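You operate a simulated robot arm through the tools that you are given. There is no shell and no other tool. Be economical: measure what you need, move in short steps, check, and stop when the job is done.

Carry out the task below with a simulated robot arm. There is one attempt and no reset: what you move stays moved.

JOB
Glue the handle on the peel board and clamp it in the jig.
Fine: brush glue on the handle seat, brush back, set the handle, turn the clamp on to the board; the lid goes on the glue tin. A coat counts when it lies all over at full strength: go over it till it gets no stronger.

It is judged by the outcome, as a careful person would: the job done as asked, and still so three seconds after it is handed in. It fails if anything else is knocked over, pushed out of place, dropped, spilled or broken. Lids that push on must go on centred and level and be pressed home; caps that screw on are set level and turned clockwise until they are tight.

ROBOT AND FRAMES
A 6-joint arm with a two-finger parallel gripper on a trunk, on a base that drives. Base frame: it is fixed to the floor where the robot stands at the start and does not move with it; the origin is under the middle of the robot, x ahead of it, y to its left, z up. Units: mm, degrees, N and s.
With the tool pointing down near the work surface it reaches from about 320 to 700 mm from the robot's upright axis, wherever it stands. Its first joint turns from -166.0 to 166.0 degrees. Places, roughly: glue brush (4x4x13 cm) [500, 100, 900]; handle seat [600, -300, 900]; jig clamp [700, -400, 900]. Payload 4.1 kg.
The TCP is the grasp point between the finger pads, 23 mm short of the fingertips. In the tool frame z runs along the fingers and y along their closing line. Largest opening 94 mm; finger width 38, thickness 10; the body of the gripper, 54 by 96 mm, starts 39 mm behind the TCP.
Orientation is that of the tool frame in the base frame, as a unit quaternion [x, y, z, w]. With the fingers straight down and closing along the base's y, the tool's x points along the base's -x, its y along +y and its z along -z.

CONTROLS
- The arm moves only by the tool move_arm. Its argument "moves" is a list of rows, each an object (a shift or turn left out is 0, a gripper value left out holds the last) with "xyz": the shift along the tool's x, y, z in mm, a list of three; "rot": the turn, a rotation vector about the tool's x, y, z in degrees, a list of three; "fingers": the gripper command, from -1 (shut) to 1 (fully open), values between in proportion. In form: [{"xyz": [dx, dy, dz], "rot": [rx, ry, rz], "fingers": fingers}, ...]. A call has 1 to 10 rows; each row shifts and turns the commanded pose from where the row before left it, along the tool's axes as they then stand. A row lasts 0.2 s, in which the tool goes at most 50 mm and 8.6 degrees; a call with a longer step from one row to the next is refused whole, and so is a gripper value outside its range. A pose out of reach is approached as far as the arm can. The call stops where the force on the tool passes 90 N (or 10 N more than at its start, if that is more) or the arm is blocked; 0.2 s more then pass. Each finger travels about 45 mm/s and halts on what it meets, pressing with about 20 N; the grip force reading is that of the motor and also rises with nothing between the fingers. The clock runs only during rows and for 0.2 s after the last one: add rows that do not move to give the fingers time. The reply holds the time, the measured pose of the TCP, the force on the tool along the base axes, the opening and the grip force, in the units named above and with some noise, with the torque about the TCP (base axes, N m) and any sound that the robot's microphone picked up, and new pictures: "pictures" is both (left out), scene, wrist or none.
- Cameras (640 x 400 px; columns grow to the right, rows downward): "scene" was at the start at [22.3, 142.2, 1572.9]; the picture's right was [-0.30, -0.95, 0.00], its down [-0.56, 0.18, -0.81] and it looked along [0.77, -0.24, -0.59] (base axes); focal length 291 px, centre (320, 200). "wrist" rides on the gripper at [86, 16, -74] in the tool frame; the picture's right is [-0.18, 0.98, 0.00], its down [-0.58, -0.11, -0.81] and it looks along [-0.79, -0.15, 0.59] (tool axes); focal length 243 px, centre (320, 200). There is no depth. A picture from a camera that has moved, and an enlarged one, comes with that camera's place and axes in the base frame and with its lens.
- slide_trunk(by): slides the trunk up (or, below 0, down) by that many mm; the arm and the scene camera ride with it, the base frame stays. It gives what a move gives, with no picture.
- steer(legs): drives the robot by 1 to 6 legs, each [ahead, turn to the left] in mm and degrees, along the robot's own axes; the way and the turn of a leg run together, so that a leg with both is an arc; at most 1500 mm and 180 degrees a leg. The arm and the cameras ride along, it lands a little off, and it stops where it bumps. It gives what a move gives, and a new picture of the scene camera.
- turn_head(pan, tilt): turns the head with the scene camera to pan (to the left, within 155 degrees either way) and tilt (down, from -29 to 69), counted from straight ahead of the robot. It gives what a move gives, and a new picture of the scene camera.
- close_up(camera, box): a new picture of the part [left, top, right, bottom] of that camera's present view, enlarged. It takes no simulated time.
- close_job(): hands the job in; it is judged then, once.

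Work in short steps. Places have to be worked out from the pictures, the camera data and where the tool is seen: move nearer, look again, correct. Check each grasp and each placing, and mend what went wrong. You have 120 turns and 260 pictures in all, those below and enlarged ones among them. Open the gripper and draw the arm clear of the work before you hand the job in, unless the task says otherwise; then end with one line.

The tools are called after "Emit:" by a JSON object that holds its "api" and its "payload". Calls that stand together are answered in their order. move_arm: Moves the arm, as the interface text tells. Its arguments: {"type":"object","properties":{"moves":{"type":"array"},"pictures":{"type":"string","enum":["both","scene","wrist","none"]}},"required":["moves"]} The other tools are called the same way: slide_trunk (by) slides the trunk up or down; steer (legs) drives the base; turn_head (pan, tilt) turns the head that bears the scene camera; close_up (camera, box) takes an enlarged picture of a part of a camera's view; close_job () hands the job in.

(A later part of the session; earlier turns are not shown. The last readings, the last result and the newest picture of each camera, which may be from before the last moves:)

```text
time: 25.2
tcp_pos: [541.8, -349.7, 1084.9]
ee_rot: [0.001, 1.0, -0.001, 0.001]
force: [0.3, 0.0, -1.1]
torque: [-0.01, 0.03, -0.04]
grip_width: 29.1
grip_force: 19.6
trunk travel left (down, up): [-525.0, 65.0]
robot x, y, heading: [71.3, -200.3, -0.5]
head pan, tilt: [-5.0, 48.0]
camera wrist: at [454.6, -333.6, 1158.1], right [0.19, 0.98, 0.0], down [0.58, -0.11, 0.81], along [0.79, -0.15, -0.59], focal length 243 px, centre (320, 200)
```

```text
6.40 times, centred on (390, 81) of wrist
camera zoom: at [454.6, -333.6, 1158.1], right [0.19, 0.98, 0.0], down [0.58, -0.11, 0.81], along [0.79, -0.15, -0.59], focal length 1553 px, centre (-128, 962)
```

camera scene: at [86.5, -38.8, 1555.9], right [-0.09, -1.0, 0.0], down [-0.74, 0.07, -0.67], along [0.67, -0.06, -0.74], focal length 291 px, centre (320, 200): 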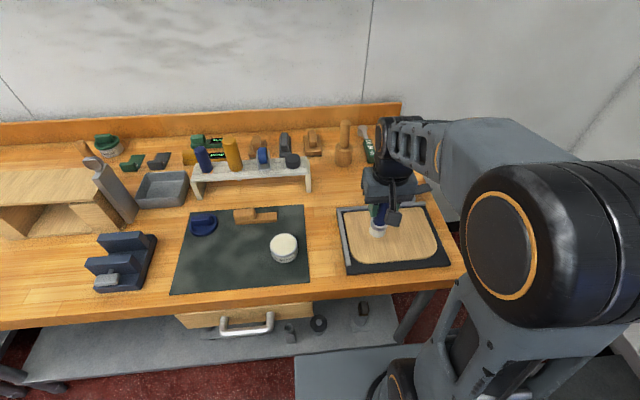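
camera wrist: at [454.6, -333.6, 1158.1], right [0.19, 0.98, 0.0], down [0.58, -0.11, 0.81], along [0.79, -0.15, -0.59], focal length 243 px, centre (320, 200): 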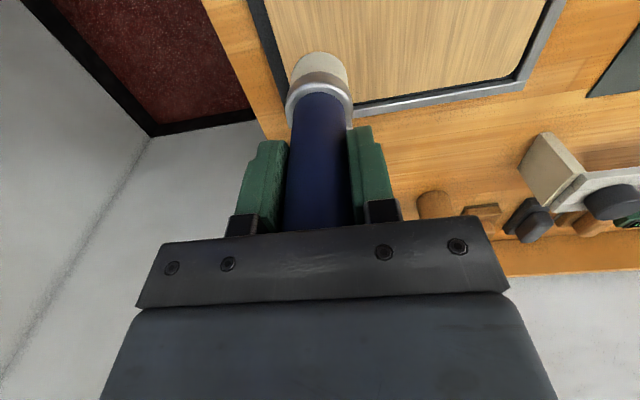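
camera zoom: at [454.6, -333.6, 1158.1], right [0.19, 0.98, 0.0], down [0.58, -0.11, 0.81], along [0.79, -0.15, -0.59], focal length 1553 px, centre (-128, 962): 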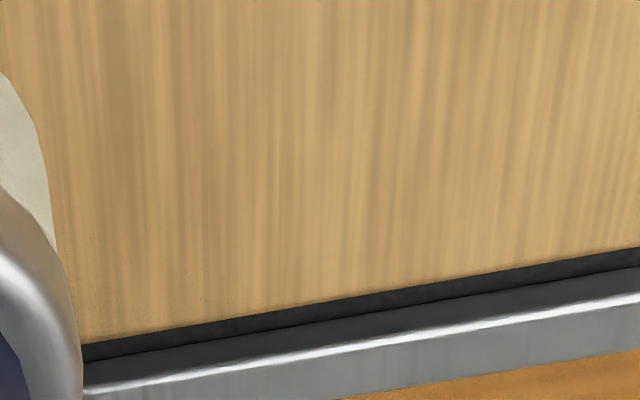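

The speckle was only shadow, so the seat has no visible mark. The board spans about x 454–625, y −398…−155. I'll bring the brush over the board near the named seat place (590,−290) and touch lightly to see where glue takes.

Emit:
{"api": "move_arm", "payload": {"moves": [{"xyz": [-24, 30, 20]}, {"xyz": [-24, 30, 20]}, {"xyz": [0, 0, 20]}, {"xyz": [0, 0, 15]}, {}], "pictures": "wrist"}}

Emit:
{"api": "close_up", "payload": {"camera": "scene", "box": [375, 195, 435, 235]}}

```text
time: 26.4
tcp_pos: [589.2, -289.6, 1007.6]
ee_rot: [0.002, 1.0, 0.0, -0.001]
force: [0.8, -0.1, -0.7]
torque: [-0.01, 0.03, 0.02]
grip_width: 29.2
grip_force: 20.1
trunk travel left (down, up): [-525.0, 65.0]
robot x, y, heading: [69.8, -202.3, 0.0]
head pan, tilt: [-5.0, 48.0]
camera wrist: at [502.4, -273.9, 1082.5], right [0.19, 0.98, 0.0], down [0.58, -0.11, 0.81], along [0.79, -0.15, -0.59], focal length 243 px, centre (320, 200)
```

wrist: 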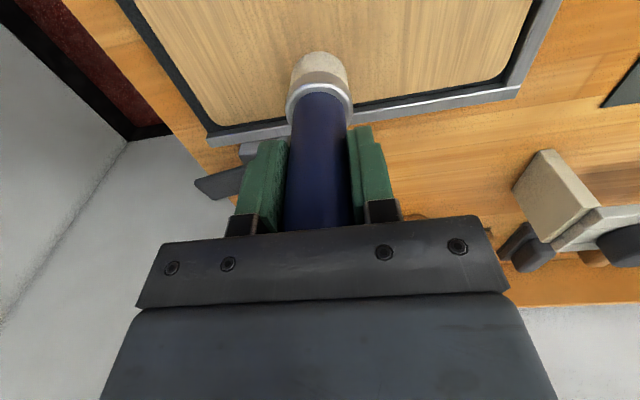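

```text
10.00 times, centred on (405, 215) of scene
camera zoom: at [86.7, -38.6, 1555.9], right [-0.09, -1.0, 0.0], down [-0.74, 0.07, -0.67], along [0.67, -0.06, -0.74], focal length 2913 px, centre (-530, 50)
```

zoom: 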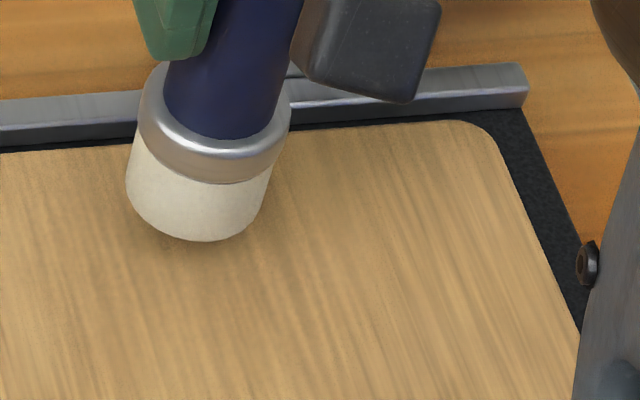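

I'll lower gently until contact.

Emit:
{"api": "move_arm", "payload": {"moves": [{"xyz": [6, 0, 8]}, {"xyz": [0, 0, 4]}, {"xyz": [0, 0, 3]}, {"xyz": [0, 0, 2]}], "pictures": "none"}}

Emit:
{"api": "close_up", "payload": {"camera": "scene", "box": [375, 195, 435, 235]}}

```text
time: 27.4
tcp_pos: [583.4, -290.8, 991.8]
ee_rot: [0.002, 1.0, 0.0, 0.001]
force: [-1.3, 0.2, -0.2]
torque: [0.02, 0.01, -0.02]
grip_width: 29.4
grip_force: 19.7
trunk travel left (down, up): [-525.0, 65.0]
robot x, y, heading: [70.7, -198.6, -0.3]
head pan, tilt: [-5.0, 48.0]
```

```text
10.00 times, centred on (405, 215) of scene
camera zoom: at [86.6, -38.7, 1555.9], right [-0.09, -1.0, 0.0], down [-0.74, 0.07, -0.67], along [0.67, -0.06, -0.74], focal length 2913 px, centre (-530, 50)
```

zoom: 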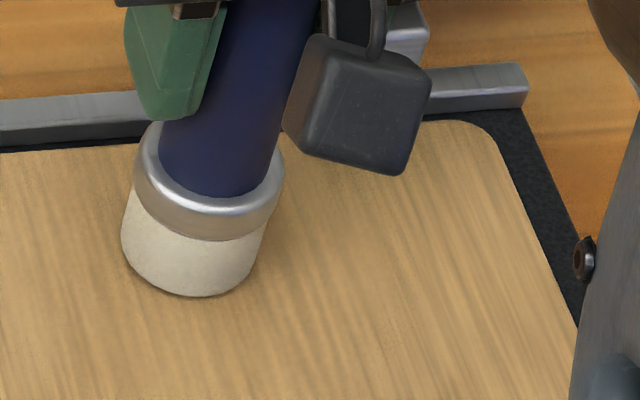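

Close to contact. I'll continue down in small steps.

Emit:
{"api": "move_arm", "payload": {"moves": [{"xyz": [0, 0, 2]}, {"xyz": [0, 0, 2]}, {"xyz": [0, 0, 2]}, {}], "pictures": "none"}}

Emit:
{"api": "close_up", "payload": {"camera": "scene", "box": [375, 195, 435, 235]}}

```text
time: 28.4
tcp_pos: [583.0, -287.8, 987.1]
ee_rot: [0.002, 1.0, -0.001, 0.002]
force: [1.1, -1.7, 20.5]
torque: [0.17, -0.14, -0.01]
grip_width: 29.0
grip_force: 19.8
trunk travel left (down, up): [-525.0, 65.0]
robot x, y, heading: [70.3, -198.8, -0.1]
head pan, tilt: [-5.0, 48.0]
```

```text
10.00 times, centred on (405, 215) of scene
camera zoom: at [85.1, -38.7, 1556.1], right [-0.09, -1.0, 0.0], down [-0.74, 0.07, -0.67], along [0.67, -0.06, -0.74], focal length 2913 px, centre (-530, 50)
```

zoom: 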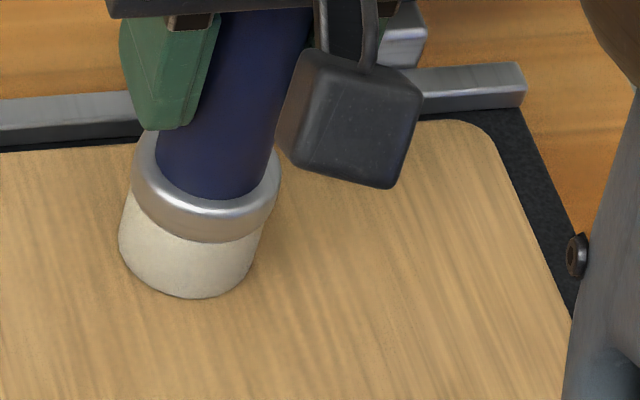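

20 N contact on the board. I'll lift and shift left to look at what the brush left.

Emit:
{"api": "move_arm", "payload": {"moves": [{"xyz": [0, 0, -20]}, {"xyz": [0, 40, -20]}, {"xyz": [0, 40, 0]}, {}], "pictures": "wrist"}}

Emit:
{"api": "close_up", "payload": {"camera": "scene", "box": [355, 195, 435, 245]}}

Emit:
{"api": "close_up", "payload": {"camera": "wrist", "box": [120, 0, 320, 125]}}

```text
time: 29.4
tcp_pos: [582.8, -209.0, 1024.9]
ee_rot: [0.002, 1.0, 0.0, -0.001]
force: [0.6, 0.9, -0.1]
torque: [-0.02, 0.02, -0.01]
grip_width: 29.2
grip_force: 20.1
trunk travel left (down, up): [-525.0, 65.0]
robot x, y, heading: [68.9, -203.8, -0.4]
head pan, tilt: [-5.0, 48.0]
camera wrist: at [496.1, -193.7, 1099.8], right [0.19, 0.98, 0.0], down [0.58, -0.11, 0.81], along [0.79, -0.15, -0.59], focal length 243 px, centre (320, 200)
```

wrist: 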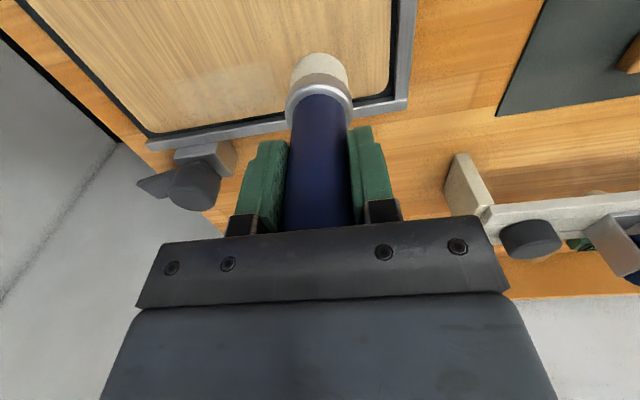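

```text
8.00 times, centred on (395, 220) of scene
camera zoom: at [86.6, -38.7, 1555.9], right [-0.09, -1.0, 0.0], down [-0.74, 0.07, -0.67], along [0.67, -0.06, -0.74], focal length 2330 px, centre (-280, 40)
```

zoom: 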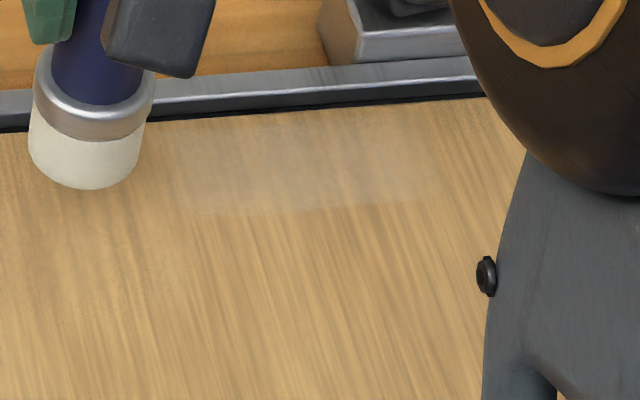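

```text
3.20 times, centred on (220, 62) of wrist
camera zoom: at [496.1, -193.7, 1099.8], right [0.19, 0.98, 0.0], down [0.58, -0.11, 0.81], along [0.79, -0.15, -0.59], focal length 776 px, centre (640, 640)
```

zoom: 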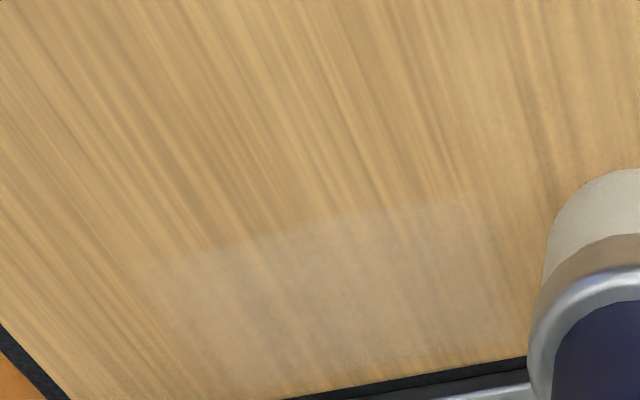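

The touch brought up a faint rectangle, which is the seat: about x 585–623, y −250…−347, centred near (604,−299). I'll brush along it with light pressure.

Emit:
{"api": "move_arm", "payload": {"moves": [{"xyz": [-19, -30, 0]}, {"xyz": [0, -25, 25]}, {"xyz": [0, 0, 10]}, {"xyz": [0, 0, 4]}, {"xyz": [0, -18, 0]}, {"xyz": [0, -18, 0]}, {"xyz": [0, -18, 0]}, {"xyz": [0, -18, 0]}, {}], "pictures": "none"}}

Emit:
{"api": "move_arm", "payload": {"moves": [{"xyz": [5, 18, 0]}, {"xyz": [0, 18, 0]}, {"xyz": [0, 18, 0]}, {"xyz": [0, 18, 0]}, {"xyz": [0, 5, 0]}, {"xyz": [-8, -17, 0]}, {"xyz": [0, -20, 0]}, {"xyz": [0, -20, 0]}, {"xyz": [0, -20, 0]}, {}], "pictures": "none"}}

Emit:
{"api": "move_arm", "payload": {"moves": [{"xyz": [0, 0, -20]}, {"xyz": [0, 40, -20]}, {"xyz": [0, 45, 0]}, {"xyz": [0, 45, 0]}, {}], "pictures": "wrist"}}

Emit:
{"api": "close_up", "payload": {"camera": "scene", "box": [355, 195, 435, 245]}}

Emit:
{"api": "close_up", "payload": {"camera": "wrist", "box": [120, 0, 320, 125]}}

```text
time: 31.4
tcp_pos: [601.1, -337.6, 988.2]
ee_rot: [0.002, 1.0, -0.001, 0.002]
force: [0.7, 6.0, 16.4]
torque: [0.49, -0.17, 0.01]
grip_width: 29.4
grip_force: 19.9
trunk travel left (down, up): [-525.0, 65.0]
robot x, y, heading: [70.6, -200.0, -0.4]
head pan, tilt: [-5.0, 48.0]
```

```text
time: 33.6
tcp_pos: [603.2, -336.8, 987.2]
ee_rot: [0.002, 1.0, 0.0, 0.0]
force: [0.0, 3.9, 10.3]
torque: [0.34, -0.04, 0.04]
grip_width: 29.2
grip_force: 19.9
trunk travel left (down, up): [-525.0, 65.0]
robot x, y, heading: [67.3, -203.0, -0.2]
head pan, tilt: [-5.0, 48.0]
```

```text
time: 34.8
tcp_pos: [605.2, -207.4, 1027.8]
ee_rot: [0.002, 1.0, 0.0, 0.0]
force: [-0.6, 0.4, -0.8]
torque: [0.0, 0.02, 0.02]
grip_width: 29.1
grip_force: 20.0
trunk travel left (down, up): [-525.0, 65.0]
robot x, y, heading: [65.3, -200.2, -0.2]
head pan, tilt: [-5.0, 48.0]
camera wrist: at [518.8, -190.1, 1101.9], right [0.19, 0.98, 0.0], down [0.58, -0.11, 0.81], along [0.79, -0.15, -0.59], focal length 243 px, centre (320, 200)
```

wrist: 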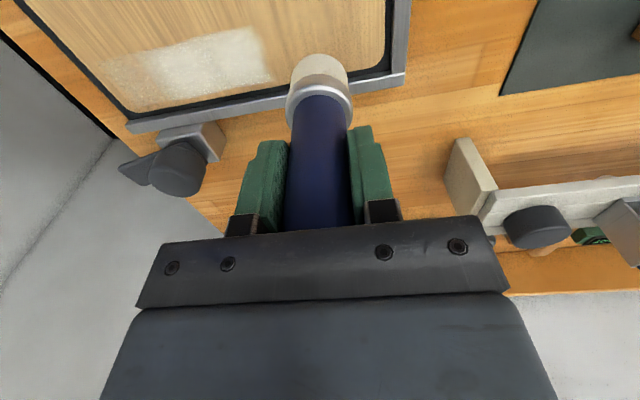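

```text
8.00 times, centred on (395, 220) of scene
camera zoom: at [86.6, -38.4, 1555.9], right [-0.09, -1.0, 0.0], down [-0.74, 0.07, -0.67], along [0.67, -0.06, -0.74], focal length 2330 px, centre (-280, 40)
```

zoom: 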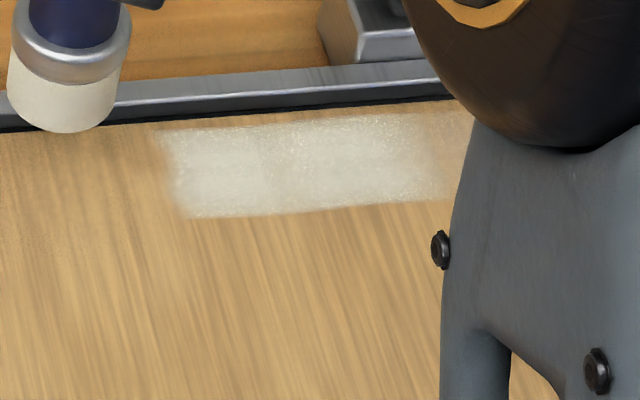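

```text
3.20 times, centred on (220, 62) of wrist
camera zoom: at [518.8, -190.1, 1101.9], right [0.19, 0.98, 0.0], down [0.58, -0.11, 0.81], along [0.79, -0.15, -0.59], focal length 776 px, centre (640, 640)
```

zoom: 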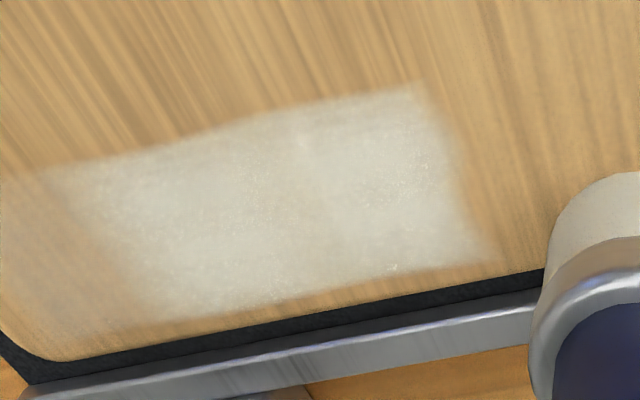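

The coat builds up, and the seat reaches to about y −360, weaker at that end. I'll make more strokes over the full length and both side bands.

Emit:
{"api": "move_arm", "payload": {"moves": [{"xyz": [4, -40, 20]}, {"xyz": [0, -5, 18]}, {"xyz": [0, 0, 2]}, {"xyz": [0, -25, 0]}, {"xyz": [0, -25, 0]}, {"xyz": [0, -25, 0]}, {"xyz": [0, -25, 0]}, {"xyz": [0, -8, 0]}, {}], "pictures": "none"}}

Emit:
{"api": "move_arm", "payload": {"moves": [{"xyz": [9, 0, 0]}, {"xyz": [0, 25, 0]}, {"xyz": [0, 25, 0]}, {"xyz": [0, 25, 0]}, {"xyz": [0, 25, 0]}, {"xyz": [0, 8, 0]}, {"xyz": [-16, 0, 0]}, {}], "pictures": "none"}}

Emit:
{"api": "move_arm", "payload": {"moves": [{"xyz": [0, -25, 0]}, {"xyz": [0, -25, 0]}, {"xyz": [0, -25, 0]}, {"xyz": [0, -25, 0]}, {"xyz": [0, -8, 0]}, {"xyz": [8, 0, 0]}, {"xyz": [0, 20, 0]}, {"xyz": [0, -20, 0]}, {}], "pictures": "none"}}

Emit:
{"api": "move_arm", "payload": {"moves": [{"xyz": [0, 0, -20]}, {"xyz": [0, 45, -20]}, {"xyz": [0, 45, 0]}, {"xyz": [0, 45, 0]}, {"xyz": [0, 25, 0]}, {}], "pictures": "wrist"}}

Emit:
{"api": "close_up", "payload": {"camera": "scene", "box": [355, 195, 435, 245]}}

Emit:
{"api": "close_up", "payload": {"camera": "wrist", "box": [100, 0, 300, 125]}}

```text
time: 36.8
tcp_pos: [599.9, -360.1, 987.3]
ee_rot: [0.002, 1.0, -0.001, 0.0]
force: [0.0, 5.6, 11.7]
torque: [0.5, -0.05, -0.04]
grip_width: 29.1
grip_force: 20.2
trunk travel left (down, up): [-525.0, 65.0]
robot x, y, heading: [65.9, -198.1, 0.2]
head pan, tilt: [-5.0, 48.0]
```

```text
time: 38.6
tcp_pos: [607.0, -250.5, 988.4]
ee_rot: [0.002, 1.0, 0.0, 0.0]
force: [-5.4, 2.6, 9.8]
torque: [0.23, 0.34, 0.02]
grip_width: 29.0
grip_force: 19.9
trunk travel left (down, up): [-525.0, 65.0]
robot x, y, heading: [68.6, -199.2, -0.3]
head pan, tilt: [-5.0, 48.0]
```

```text
time: 40.6
tcp_pos: [600.1, -357.9, 988.0]
ee_rot: [0.002, 1.0, 0.0, 0.0]
force: [0.4, 5.1, 13.4]
torque: [0.41, -0.02, -0.01]
grip_width: 29.0
grip_force: 19.5
trunk travel left (down, up): [-525.0, 65.0]
robot x, y, heading: [73.0, -198.6, -0.2]
head pan, tilt: [-5.0, 48.0]
```

```text
time: 42.0
tcp_pos: [599.2, -199.1, 1027.3]
ee_rot: [0.002, 1.0, 0.0, 0.0]
force: [0.2, 0.0, -0.9]
torque: [-0.04, -0.01, -0.03]
grip_width: 29.0
grip_force: 20.2
trunk travel left (down, up): [-525.0, 65.0]
robot x, y, heading: [69.9, -200.9, -0.2]
head pan, tilt: [-5.0, 48.0]
camera wrist: at [513.4, -182.1, 1101.0], right [0.19, 0.98, 0.0], down [0.58, -0.11, 0.81], along [0.79, -0.15, -0.59], focal length 243 px, centre (320, 200)
```

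wrist: 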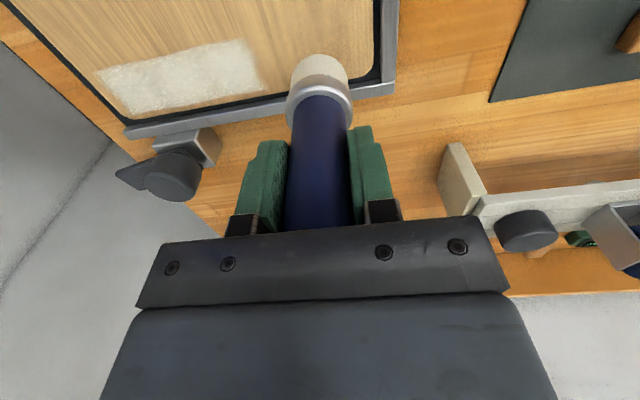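

```text
8.00 times, centred on (395, 220) of scene
camera zoom: at [86.6, -38.6, 1555.9], right [-0.09, -1.0, 0.0], down [-0.74, 0.07, -0.67], along [0.67, -0.06, -0.74], focal length 2330 px, centre (-280, 40)
```

zoom: 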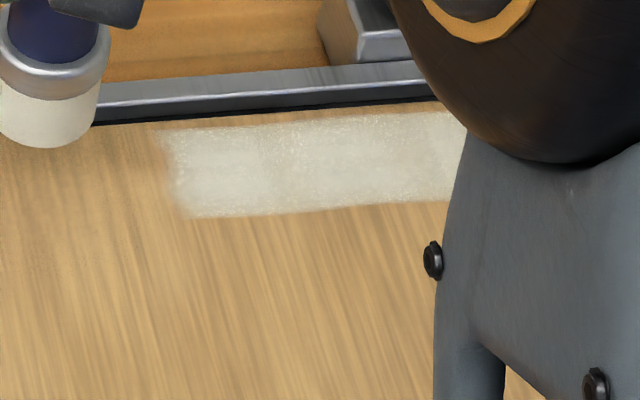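

```text
3.20 times, centred on (200, 62) of wrist
camera zoom: at [513.4, -182.1, 1101.0], right [0.19, 0.98, 0.0], down [0.58, -0.11, 0.81], along [0.79, -0.15, -0.59], focal length 776 px, centre (704, 640)
```

zoom: 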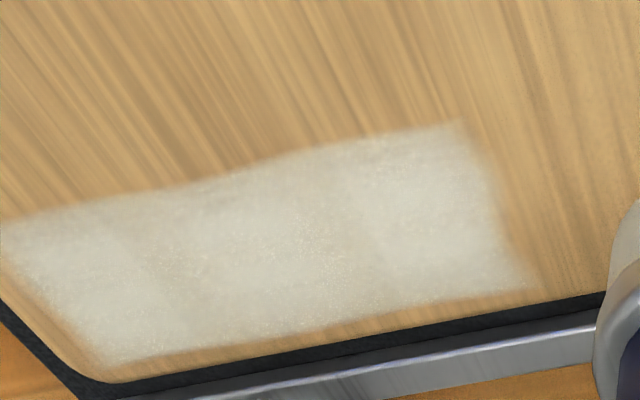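

The coat is nearly even. I'll re-dip the brush and go over it all once more, then check whether it gets any stronger.

Emit:
{"api": "move_arm", "payload": {"moves": [{"xyz": [13, 30, -20]}, {"xyz": [13, 45, 0]}, {"xyz": [13, 45, 0]}, {"xyz": [13, 45, 0]}, {"xyz": [39, 29, 0]}, {"xyz": [0, 19, 0]}, {}, {"xyz": [0, 0, 25]}, {"xyz": [0, 0, 15]}, {}], "pictures": "none"}}

Emit:
{"api": "close_up", "payload": {"camera": "scene", "box": [230, 200, 330, 270]}}

```text
time: 44.2
tcp_pos: [510.8, 13.3, 1006.2]
ee_rot: [0.002, 1.0, 0.0, 0.0]
force: [-0.4, 0.1, -0.5]
torque: [0.02, -0.01, 0.0]
grip_width: 29.2
grip_force: 19.8
trunk travel left (down, up): [-525.0, 65.0]
robot x, y, heading: [69.3, -198.5, -0.2]
head pan, tilt: [-5.0, 48.0]
```

```text
5.71 times, centred on (280, 235) of scene
camera zoom: at [86.5, -38.6, 1555.9], right [-0.09, -1.0, 0.0], down [-0.74, 0.07, -0.67], along [0.67, -0.06, -0.74], focal length 1664 px, centre (549, 0)
```

zoom: 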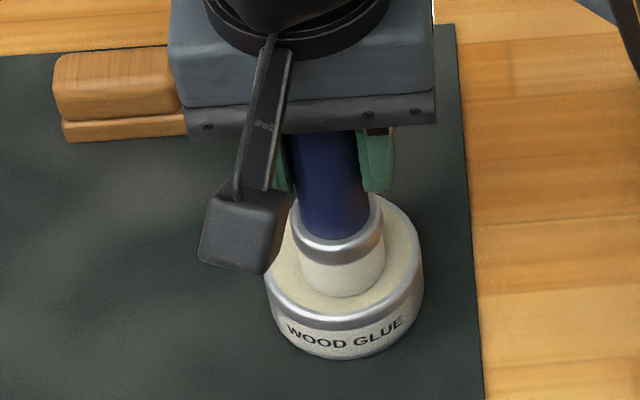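

Not quite touching, so I'll press 2 mm more, then lift and return above the seat's left end.

Emit:
{"api": "move_arm", "payload": {"moves": [{"xyz": [2, 0, 2]}, {"xyz": [0, 0, 1]}, {}], "pictures": "none"}}

Emit:
{"api": "move_arm", "payload": {"moves": [{"xyz": [0, 0, -20]}, {"xyz": [0, 0, -23]}, {"xyz": [-15, -40, 0]}, {"xyz": [-15, -45, 0]}, {"xyz": [-15, -45, 0]}, {"xyz": [-15, -45, 0]}, {"xyz": [-15, -45, 0]}, {"xyz": [-16, -30, 0]}, {}], "pictures": "none"}}

```text
time: 45.0
tcp_pos: [507.6, 13.8, 1005.6]
ee_rot: [0.002, 1.0, 0.001, 0.002]
force: [2.8, -0.1, 15.9]
torque: [0.25, -0.15, 0.02]
grip_width: 29.3
grip_force: 20.2
trunk travel left (down, up): [-525.0, 65.0]
robot x, y, heading: [68.7, -203.5, -0.1]
head pan, tilt: [-5.0, 48.0]
```

```text
time: 47.0
tcp_pos: [597.1, -235.6, 1046.3]
ee_rot: [0.001, 1.0, 0.0, 0.0]
force: [0.5, 0.1, -0.5]
torque: [0.02, -0.01, 0.02]
grip_width: 29.0
grip_force: 19.9
trunk travel left (down, up): [-525.0, 65.0]
robot x, y, heading: [71.2, -200.3, -0.4]
head pan, tilt: [-5.0, 48.0]
```

Now I'll stroke again over the whole seat, out to y −375 and back.

Emit:
{"api": "move_arm", "payload": {"moves": [{"xyz": [4, -4, 40]}, {"xyz": [0, 0, 18]}, {"xyz": [0, 0, 2]}, {"xyz": [0, -25, 0]}, {"xyz": [0, -25, 0]}, {"xyz": [0, -25, 0]}, {"xyz": [0, -25, 0]}, {"xyz": [0, -25, 0]}, {"xyz": [0, -10, 0]}, {}], "pictures": "none"}}

Emit:
{"api": "move_arm", "payload": {"moves": [{"xyz": [-12, 0, 0]}, {"xyz": [0, 25, 0]}, {"xyz": [0, 25, 0]}, {"xyz": [0, 25, 0]}, {"xyz": [0, 25, 0]}, {"xyz": [0, 25, 0]}, {"xyz": [0, 10, 0]}, {"xyz": [6, 0, 0]}, {}], "pictures": "none"}}

Emit:
{"api": "move_arm", "payload": {"moves": [{"xyz": [0, -25, 0]}, {"xyz": [0, -25, 0]}, {"xyz": [0, -25, 0]}, {"xyz": [0, -25, 0]}, {"xyz": [0, -25, 0]}, {"xyz": [0, -10, 0]}, {}], "pictures": "none"}}

Emit:
{"api": "move_arm", "payload": {"moves": [{"xyz": [0, 0, -30]}, {"xyz": [0, 0, -45]}, {"xyz": [20, -40, 0]}, {"xyz": [20, -20, 0]}, {}], "pictures": "both"}}

Emit:
{"api": "close_up", "payload": {"camera": "scene", "box": [355, 195, 435, 245]}}

Emit:
{"api": "close_up", "payload": {"camera": "wrist", "box": [300, 0, 500, 125]}}

```text
time: 49.2
tcp_pos: [592.1, -375.6, 988.7]
ee_rot: [0.001, 1.0, -0.001, 0.001]
force: [-0.8, 5.7, 13.2]
torque: [0.47, 0.09, -0.04]
grip_width: 29.2
grip_force: 19.9
trunk travel left (down, up): [-525.0, 65.0]
robot x, y, heading: [68.7, -198.9, -0.3]
head pan, tilt: [-5.0, 48.0]
```

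```text
time: 51.2
tcp_pos: [599.1, -240.7, 986.9]
ee_rot: [0.001, 1.0, 0.0, 0.0]
force: [2.2, 3.5, 7.6]
torque: [0.25, -0.22, 0.0]
grip_width: 29.1
grip_force: 19.8
trunk travel left (down, up): [-525.0, 65.0]
robot x, y, heading: [68.2, -200.1, -0.3]
head pan, tilt: [-5.0, 48.0]
```

```text
time: 52.8
tcp_pos: [599.2, -375.8, 987.8]
ee_rot: [0.001, 1.0, -0.001, -0.001]
force: [-1.4, 2.7, 6.9]
torque: [0.38, 0.06, 0.01]
grip_width: 29.1
grip_force: 19.7
trunk travel left (down, up): [-525.0, 65.0]
robot x, y, heading: [71.1, -199.3, 0.2]
head pan, tilt: [-5.0, 48.0]
```

```text
time: 54.0
tcp_pos: [561.1, -434.9, 1061.6]
ee_rot: [0.002, 1.0, -0.001, 0.0]
force: [-0.4, -0.1, -1.1]
torque: [0.0, 0.02, -0.01]
grip_width: 29.0
grip_force: 19.8
trunk travel left (down, up): [-525.0, 65.0]
robot x, y, heading: [69.0, -199.3, -0.3]
head pan, tilt: [-5.0, 48.0]
camera scene: at [86.4, -38.4, 1555.9], right [-0.09, -1.0, 0.0], down [-0.74, 0.07, -0.67], along [0.67, -0.06, -0.74], focal length 291 px, centre (320, 200)
camera wrist: at [473.6, -418.4, 1135.8], right [0.19, 0.98, 0.0], down [0.58, -0.11, 0.81], along [0.79, -0.15, -0.59], focal length 243 px, centre (320, 200)
```

scene: 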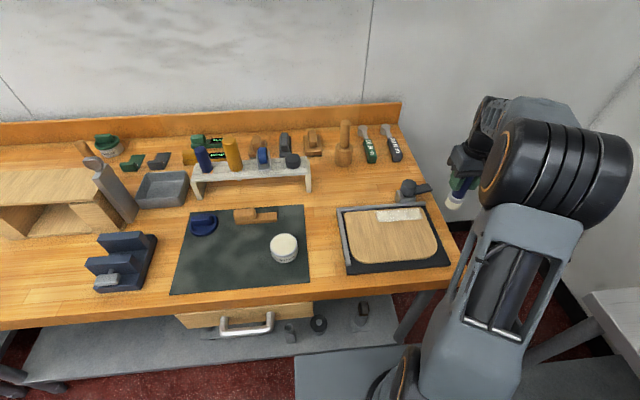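
wrist: 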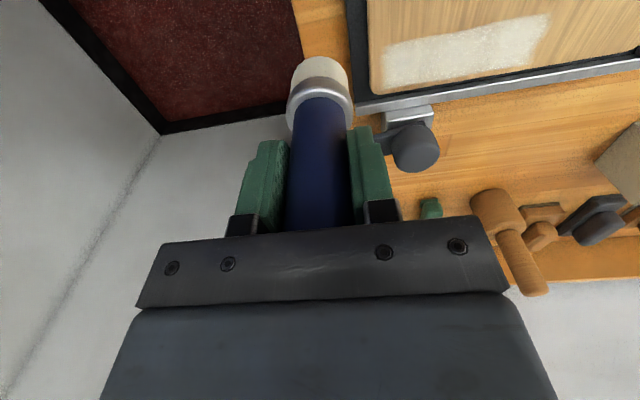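

```text
8.00 times, centred on (395, 220) of scene
camera zoom: at [86.4, -38.4, 1555.9], right [-0.09, -1.0, 0.0], down [-0.74, 0.07, -0.67], along [0.67, -0.06, -0.74], focal length 2330 px, centre (-280, 40)
```

zoom: 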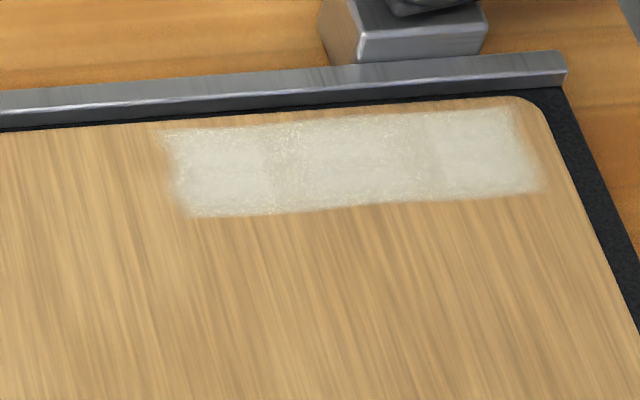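

```text
3.20 times, centred on (400, 62) of wrist
camera zoom: at [473.6, -418.4, 1135.8], right [0.19, 0.98, 0.0], down [0.58, -0.11, 0.81], along [0.79, -0.15, -0.59], focal length 776 px, centre (64, 640)
```

zoom: 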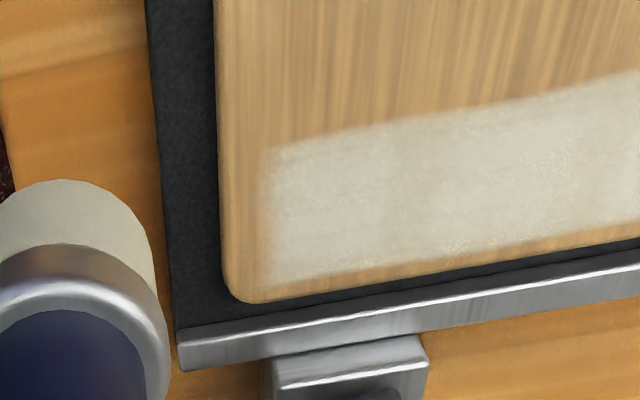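

The whole coated rectangle is now visible: y −384…−251, x 583…622, centred at about (602,−318). I'll make one more full pass to see whether it strengthens further.

Emit:
{"api": "move_arm", "payload": {"moves": [{"xyz": [-20, 30, 0]}, {"xyz": [-20, 30, 35]}, {"xyz": [0, 0, 38]}, {"xyz": [0, 0, 2]}, {"xyz": [0, 25, 0]}, {"xyz": [0, 25, 0]}, {"xyz": [0, 25, 0]}, {"xyz": [0, 25, 0]}, {"xyz": [0, 25, 0]}, {"xyz": [0, 10, 0]}], "pictures": "none"}}

Emit:
{"api": "move_arm", "payload": {"moves": [{"xyz": [-8, 0, 0]}, {"xyz": [0, -20, 0]}, {"xyz": [0, -20, 0]}, {"xyz": [0, -20, 0]}, {"xyz": [0, -20, 0]}, {"xyz": [0, -20, 0]}, {"xyz": [0, -20, 0]}, {"xyz": [0, -15, 0]}, {"xyz": [16, 0, 0]}, {}], "pictures": "none"}}

Emit:
{"api": "move_arm", "payload": {"moves": [{"xyz": [0, 20, 0]}, {"xyz": [0, 20, 0]}, {"xyz": [0, 20, 0]}, {"xyz": [0, 20, 0]}, {"xyz": [0, 20, 0]}, {"xyz": [0, 20, 0]}, {"xyz": [0, 15, 0]}, {}], "pictures": "none"}}

Emit:
{"api": "move_arm", "payload": {"moves": [{"xyz": [0, 0, -30]}, {"xyz": [0, 20, -30]}, {"xyz": [0, 45, 0]}, {"xyz": [0, 45, 0]}, {}], "pictures": "none"}}

Emit:
{"api": "close_up", "payload": {"camera": "scene", "box": [355, 195, 435, 245]}}

Emit:
{"api": "close_up", "payload": {"camera": "wrist", "box": [0, 0, 320, 200]}}

```text
refused: row 2 steps farther than a row can; nothing moved
```

```text
time: 56.2
tcp_pos: [550.2, -570.2, 1060.6]
ee_rot: [0.001, 1.0, 0.001, 0.0]
force: [0.2, 0.6, -0.2]
torque: [-0.03, 0.0, -0.03]
grip_width: 29.1
grip_force: 20.4
trunk travel left (down, up): [-525.0, 65.0]
robot x, y, heading: [69.2, -201.9, -0.1]
head pan, tilt: [-5.0, 48.0]
```

```text
time: 58.0
tcp_pos: [551.4, -435.9, 1062.5]
ee_rot: [0.002, 1.0, 0.0, 0.0]
force: [-0.3, 0.3, -1.6]
torque: [0.03, 0.01, 0.02]
grip_width: 28.7
grip_force: 19.8
trunk travel left (down, up): [-525.0, 65.0]
robot x, y, heading: [66.9, -201.6, -0.3]
head pan, tilt: [-5.0, 48.0]
```

```text
time: 59.2
tcp_pos: [553.6, -325.3, 1121.4]
ee_rot: [0.002, 1.0, 0.0, 0.0]
force: [-0.4, 1.2, -1.5]
torque: [0.02, -0.02, 0.02]
grip_width: 29.1
grip_force: 19.8
trunk travel left (down, up): [-525.0, 65.0]
robot x, y, heading: [72.6, -201.0, -0.3]
head pan, tilt: [-5.0, 48.0]
```

```text
8.00 times, centred on (395, 220) of scene
camera zoom: at [86.6, -38.5, 1555.9], right [-0.09, -1.0, 0.0], down [-0.74, 0.07, -0.67], along [0.67, -0.06, -0.74], focal length 2330 px, centre (-280, 40)
```

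zoom: 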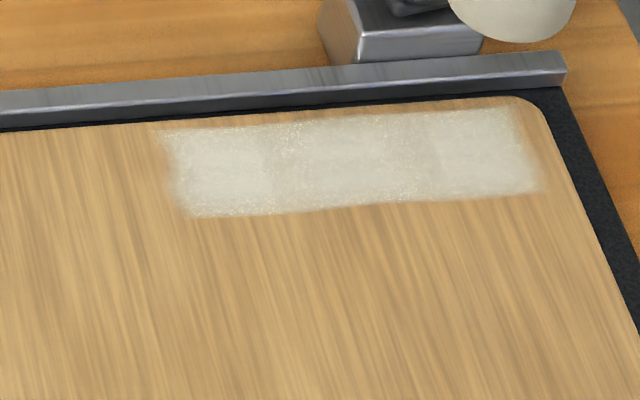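

```text
2.00 times, centred on (160, 100) of wrist
camera zoom: at [465.0, -308.7, 1196.0], right [0.19, 0.98, 0.0], down [0.58, -0.11, 0.81], along [0.79, -0.15, -0.59], focal length 485 px, centre (640, 400)
```

zoom: 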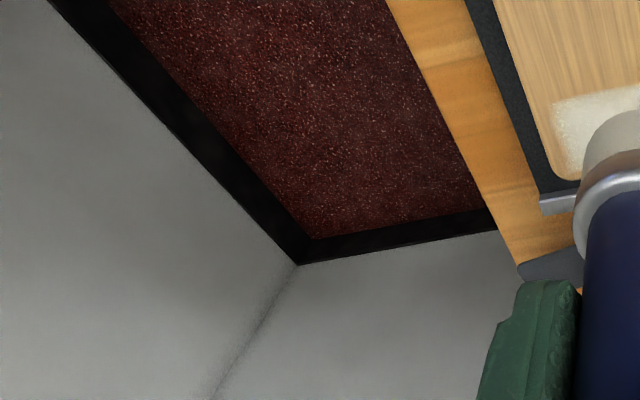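

One call was refused and the others ran in free air; nothing was hit. From (553,−325,1121) I'll return above the left end of the seat before stroking again.

Emit:
{"api": "move_arm", "payload": {"moves": [{"xyz": [-20, 35, 0]}, {"xyz": [-20, 35, 0]}, {"xyz": [-4, 5, 40]}, {"xyz": [0, 0, 45]}, {"xyz": [0, 0, 35]}, {}], "pictures": "none"}}

```text
time: 60.6
tcp_pos: [596.3, -250.9, 1002.3]
ee_rot: [0.002, 1.0, 0.0, 0.0]
force: [-0.4, 0.6, 0.1]
torque: [0.03, -0.01, 0.01]
grip_width: 28.8
grip_force: 20.6
trunk travel left (down, up): [-525.0, 65.0]
robot x, y, heading: [68.1, -203.0, -0.2]
head pan, tilt: [-5.0, 48.0]
```

Down to contact at x≈596 and a slow stroke to y −375.

Emit:
{"api": "move_arm", "payload": {"moves": [{"xyz": [0, 0, 14]}, {"xyz": [0, 0, 2]}, {"xyz": [0, -18, 0]}, {"xyz": [0, -18, 0]}, {"xyz": [0, -18, 0]}, {"xyz": [0, -18, 0]}, {"xyz": [0, -18, 0]}, {"xyz": [0, -18, 0]}, {"xyz": [0, -16, 0]}, {"xyz": [-10, 0, 0]}], "pictures": "none"}}

```text
time: 62.8
tcp_pos: [603.9, -375.5, 987.9]
ee_rot: [0.003, 1.0, -0.001, 0.0]
force: [-7.9, -1.8, 17.8]
torque: [-0.12, 0.41, -0.02]
grip_width: 28.7
grip_force: 19.7
trunk travel left (down, up): [-525.0, 65.0]
robot x, y, heading: [69.7, -197.7, -0.3]
head pan, tilt: [-5.0, 48.0]
```

Back along x≈606, then forth along the middle.

Emit:
{"api": "move_arm", "payload": {"moves": [{"xyz": [0, 18, 0]}, {"xyz": [0, 18, 0]}, {"xyz": [0, 18, 0]}, {"xyz": [0, 18, 0]}, {"xyz": [0, 18, 0]}, {"xyz": [0, 18, 0]}, {"xyz": [0, 18, 0]}, {"xyz": [0, 5, 0]}], "pictures": "none"}}

Emit:
{"api": "move_arm", "payload": {"moves": [{"xyz": [0, 0, -25]}, {"xyz": [0, 25, -30]}, {"xyz": [0, 45, 0]}, {"xyz": [0, 20, 0]}, {}], "pictures": "none"}}

Emit:
{"api": "close_up", "payload": {"camera": "wrist", "box": [100, 0, 300, 125]}}

Emit:
{"api": "close_up", "payload": {"camera": "scene", "box": [355, 195, 435, 245]}}

```text
time: 64.6
tcp_pos: [604.5, -244.1, 987.4]
ee_rot: [0.002, 1.0, 0.0, 0.001]
force: [0.5, -9.7, 17.9]
torque: [-0.59, -0.17, -0.07]
grip_width: 28.7
grip_force: 20.6
trunk travel left (down, up): [-525.0, 65.0]
robot x, y, heading: [68.3, -200.2, -0.4]
head pan, tilt: [-5.0, 48.0]
```

```text
time: 65.8
tcp_pos: [606.0, -154.9, 1040.6]
ee_rot: [0.001, 1.0, 0.0, 0.0]
force: [0.5, 0.1, -1.3]
torque: [-0.01, -0.02, 0.01]
grip_width: 28.5
grip_force: 20.6
trunk travel left (down, up): [-525.0, 65.0]
robot x, y, heading: [67.3, -202.5, -0.3]
head pan, tilt: [-5.0, 48.0]
```

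```text
3.20 times, centred on (200, 62) of wrist
camera zoom: at [519.8, -137.0, 1115.4], right [0.19, 0.98, 0.0], down [0.58, -0.11, 0.81], along [0.79, -0.15, -0.59], focal length 776 px, centre (704, 640)
```

zoom: 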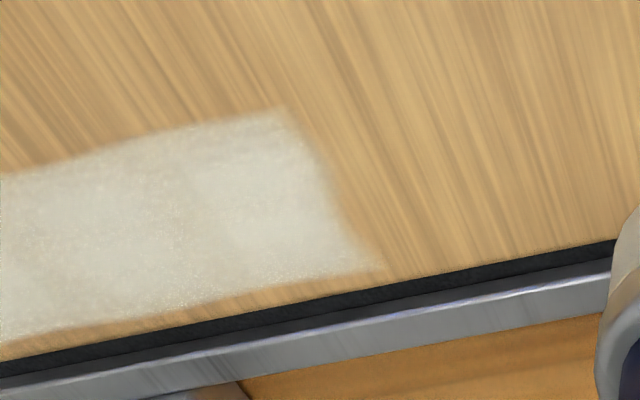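

```text
8.00 times, centred on (395, 220) of scene
camera zoom: at [86.6, -38.6, 1555.9], right [-0.09, -1.0, 0.0], down [-0.74, 0.07, -0.67], along [0.67, -0.06, -0.74], focal length 2330 px, centre (-280, 40)
```

zoom: 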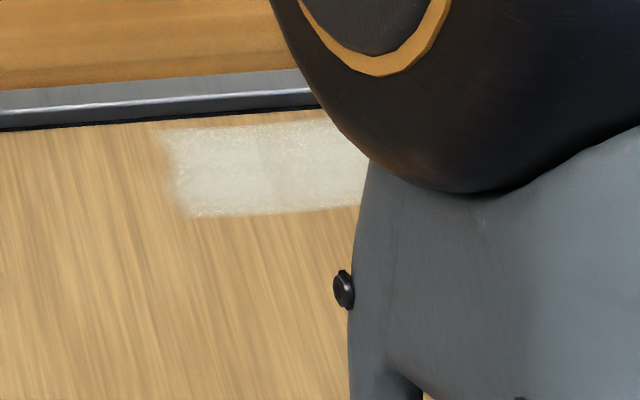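

The coat no longer changes and is even all over. Now I'll take the brush back to its place at (482,124).

Emit:
{"api": "move_arm", "payload": {"moves": [{"xyz": [18, 40, -10]}, {"xyz": [18, 40, 0]}, {"xyz": [18, 40, 0]}, {"xyz": [18, 40, 0]}, {"xyz": [18, 40, 0]}, {"xyz": [18, 40, 0]}, {"xyz": [16, 39, 0]}, {}, {"xyz": [0, 0, 30]}, {}], "pictures": "wrist"}}

```text
time: 68.0
tcp_pos: [483.1, 127.3, 1021.7]
ee_rot: [0.002, 1.0, 0.0, 0.0]
force: [-0.2, 0.1, -1.0]
torque: [-0.01, -0.02, -0.03]
grip_width: 28.2
grip_force: 20.5
trunk travel left (down, up): [-525.0, 65.0]
robot x, y, heading: [67.3, -197.7, 0.2]
head pan, tilt: [-5.0, 48.0]
camera wrist: at [396.7, 143.3, 1095.2], right [0.19, 0.98, 0.0], down [0.58, -0.11, 0.81], along [0.79, -0.15, -0.59], focal length 243 px, centre (320, 200)
```

wrist: 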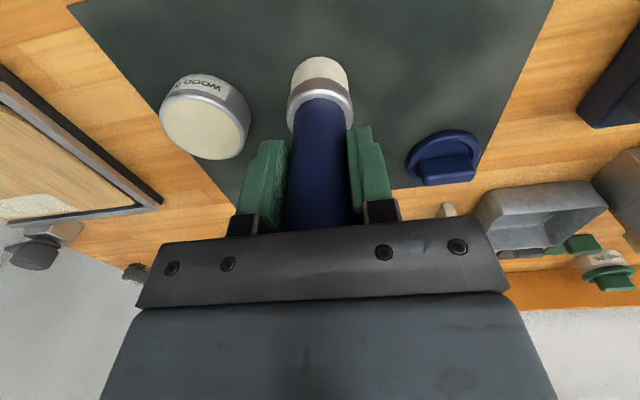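

Positioned above the spot. I'll lower to just above the mat, then gently touch.

Emit:
{"api": "move_arm", "payload": {"moves": [{"xyz": [0, -2, 30]}, {"xyz": [0, -1, 15]}, {"xyz": [0, 0, 3]}, {"xyz": [0, 0, 2]}, {"xyz": [0, 0, 1]}, {}], "pictures": "wrist"}}

```text
time: 69.4
tcp_pos: [483.8, 123.1, 970.2]
ee_rot: [0.001, 1.0, 0.0, 0.0]
force: [-0.5, 0.0, 0.2]
torque: [-0.03, 0.0, 0.01]
grip_width: 28.4
grip_force: 19.8
trunk travel left (down, up): [-525.0, 65.0]
robot x, y, heading: [66.5, -196.3, -0.1]
head pan, tilt: [-5.0, 48.0]
camera wrist: at [396.9, 139.4, 1044.6], right [0.19, 0.98, 0.0], down [0.58, -0.11, 0.81], along [0.79, -0.15, -0.59], focal length 243 px, centre (320, 200)
```

wrist: 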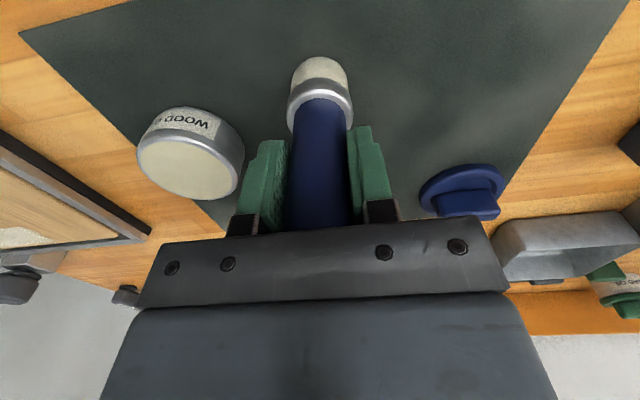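

Emit:
{"api": "move_arm", "payload": {"moves": [{"xyz": [0, 0, 1]}, {"xyz": [0, 0, 1]}, {"xyz": [0, 0, 1]}, {}], "pictures": "none"}}

```text
time: 70.4
tcp_pos: [482.8, 122.4, 968.1]
ee_rot: [0.002, 1.0, 0.001, 0.002]
force: [1.0, -0.1, 14.7]
torque: [-0.07, -0.24, -0.03]
grip_width: 28.7
grip_force: 20.6
trunk travel left (down, up): [-525.0, 65.0]
robot x, y, heading: [68.9, -204.2, -0.4]
head pan, tilt: [-5.0, 48.0]
```

Contact with the mat at 15 N. I'll ease off a millimetre, open slowly, wait and look.

Emit:
{"api": "move_arm", "payload": {"moves": [{"xyz": [0, 0, -1]}, {"fingers": -0.2}, {"fingers": 0.2}, {"fingers": 1}, {}, {}, {}], "pictures": "wrist"}}

```text
time: 72.0
tcp_pos: [483.9, 122.9, 968.1]
ee_rot: [0.002, 1.0, -0.001, 0.0]
force: [-1.9, -0.1, 8.8]
torque: [0.01, -0.02, -0.02]
grip_width: 93.9
grip_force: 0.2
trunk travel left (down, up): [-525.0, 65.0]
robot x, y, heading: [66.9, -199.8, -0.1]
head pan, tilt: [-5.0, 48.0]
camera wrist: at [396.3, 138.8, 1042.7], right [0.19, 0.98, 0.0], down [0.58, -0.11, 0.81], along [0.79, -0.15, -0.59], focal length 243 px, centre (320, 200)
```

wrist: 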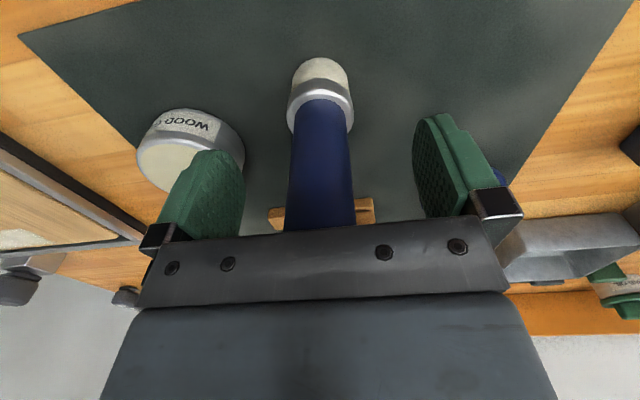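

The brush stands. I'll rise straight up and check.

Emit:
{"api": "move_arm", "payload": {"moves": [{"xyz": [0, 0, -10]}, {"xyz": [0, 0, -30]}, {"xyz": [0, 0, -45]}, {}], "pictures": "wrist"}}

Emit:
{"api": "close_up", "payload": {"camera": "wrist", "box": [240, 60, 480, 210]}}

```text
time: 73.0
tcp_pos: [482.3, 122.8, 1054.6]
ee_rot: [0.002, 1.0, 0.0, -0.001]
force: [-0.3, -0.1, 1.1]
torque: [0.02, 0.0, 0.01]
grip_width: 94.0
grip_force: 0.1
trunk travel left (down, up): [-525.0, 65.0]
robot x, y, heading: [68.4, -201.1, -0.2]
head pan, tilt: [-5.0, 48.0]
camera wrist: at [395.9, 139.9, 1128.0], right [0.19, 0.98, 0.0], down [0.58, -0.11, 0.81], along [0.79, -0.15, -0.59], focal length 243 px, centre (320, 200)
```

wrist: 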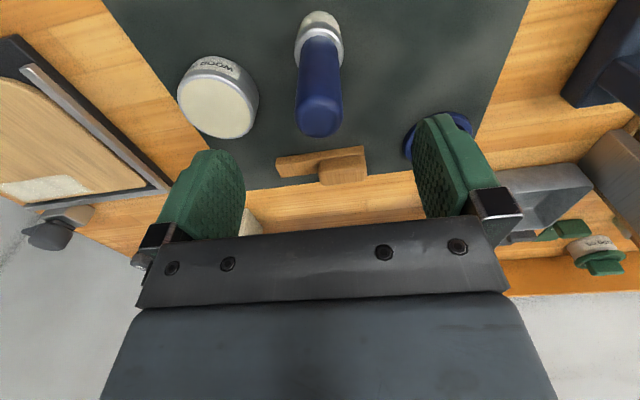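

```text
2.67 times, centred on (360, 135) of wrist
camera zoom: at [395.9, 139.9, 1128.0], right [0.19, 0.98, 0.0], down [0.58, -0.11, 0.81], along [0.79, -0.15, -0.59], focal length 647 px, centre (213, 373)
```

zoom: 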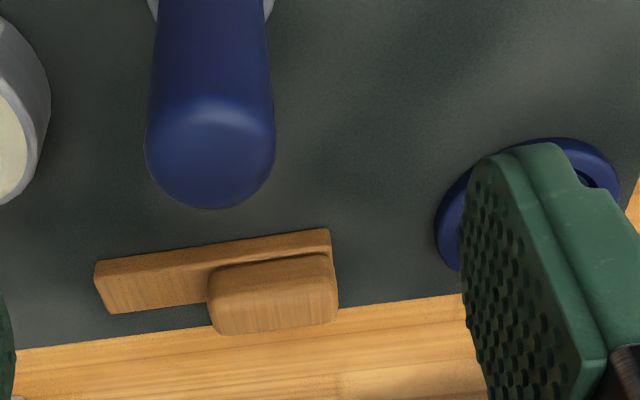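

The brush stands well. The handle's slab is about 121 mm long, with its grip block at the +y end (y≈93–160) at x≈631. I'll move over the block at this height to refine.

Emit:
{"api": "move_arm", "payload": {"moves": [{"xyz": [-37, 1, 0]}, {"xyz": [-37, 1, 0]}, {"xyz": [-37, 1, 0]}, {"xyz": [-35, 1, 0]}, {"xyz": [0, 0, 40]}, {}], "pictures": "wrist"}}

Emit:
{"api": "close_up", "payload": {"camera": "wrist", "box": [220, 40, 420, 165]}}

```text
time: 74.4
tcp_pos: [629.2, 127.8, 1014.8]
ee_rot: [0.002, 1.0, 0.001, 0.0]
force: [-0.2, 0.0, -0.1]
torque: [0.0, 0.0, 0.01]
grip_width: 94.1
grip_force: 0.2
trunk travel left (down, up): [-525.0, 65.0]
robot x, y, heading: [69.0, -202.7, -0.3]
head pan, tilt: [-5.0, 48.0]
camera wrist: at [542.3, 143.5, 1088.2], right [0.19, 0.98, 0.0], down [0.58, -0.11, 0.81], along [0.79, -0.15, -0.59], focal length 243 px, centre (320, 200)
```

wrist: 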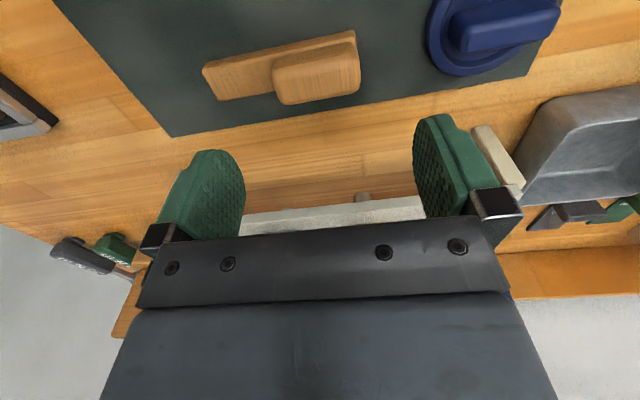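

```text
3.20 times, centred on (320, 102) of wrist
camera zoom: at [542.3, 143.5, 1088.2], right [0.19, 0.98, 0.0], down [0.58, -0.11, 0.81], along [0.79, -0.15, -0.59], focal length 776 px, centre (320, 512)
```

zoom: 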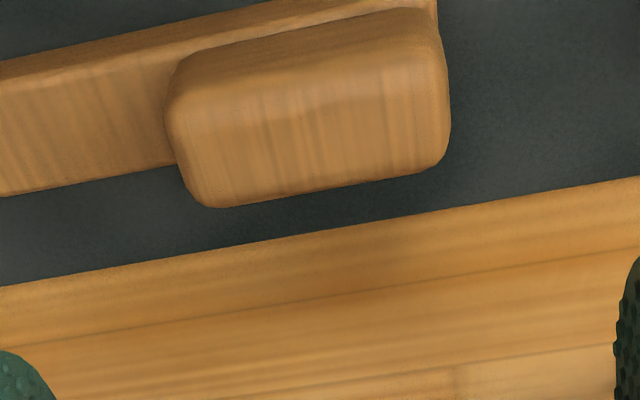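

Block centre is about (637,125). I'll correct and descend to TCP 920, then check.

Emit:
{"api": "move_arm", "payload": {"moves": [{"xyz": [-8, -2, 30]}, {"xyz": [0, 0, 40]}, {"xyz": [0, 0, 24]}, {}], "pictures": "both"}}

Emit:
{"api": "close_up", "payload": {"camera": "scene", "box": [200, 180, 320, 255]}}

```text
time: 75.4
tcp_pos: [638.3, 124.8, 921.4]
ee_rot: [0.002, 1.0, 0.002, 0.002]
force: [0.8, -0.8, 11.1]
torque: [-0.59, 0.05, -0.04]
grip_width: 94.0
grip_force: 0.1
trunk travel left (down, up): [-525.0, 65.0]
robot x, y, heading: [70.8, -203.8, -0.6]
head pan, tilt: [-5.0, 48.0]
camera scene: at [85.5, -39.0, 1556.2], right [-0.09, -1.0, 0.0], down [-0.74, 0.07, -0.67], along [0.67, -0.06, -0.74], focal length 291 px, centre (320, 200)
camera wrist: at [550.5, 141.0, 995.7], right [0.19, 0.98, 0.0], down [0.58, -0.11, 0.81], along [0.79, -0.15, -0.59], focal length 243 px, centre (320, 200)
```

scene: 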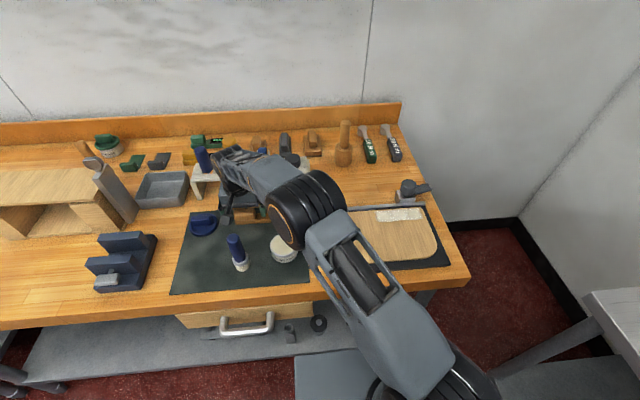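
wrist: 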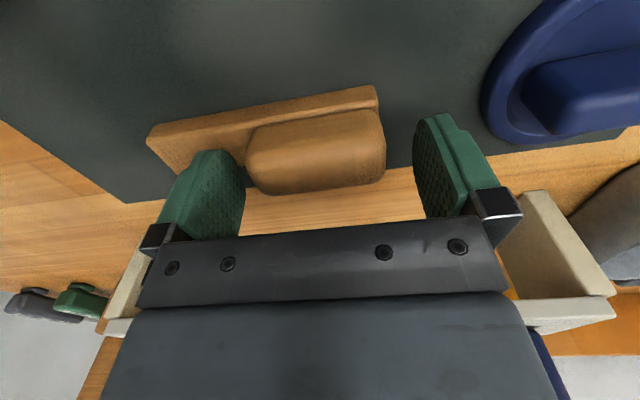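

```text
5.33 times, centred on (260, 218) of scene
camera zoom: at [85.5, -39.0, 1556.2], right [-0.09, -1.0, 0.0], down [-0.74, 0.07, -0.67], along [0.67, -0.06, -0.74], focal length 1554 px, centre (640, 107)
```

zoom: 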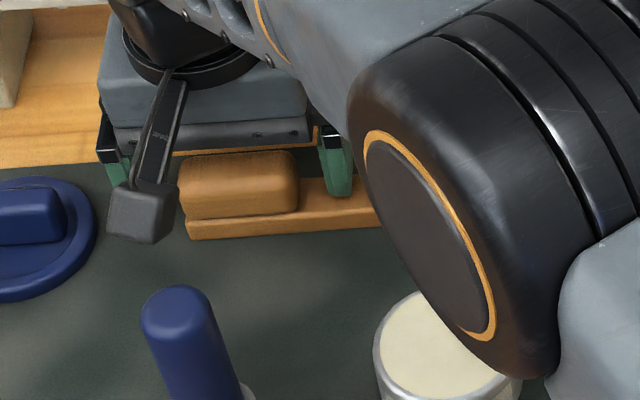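

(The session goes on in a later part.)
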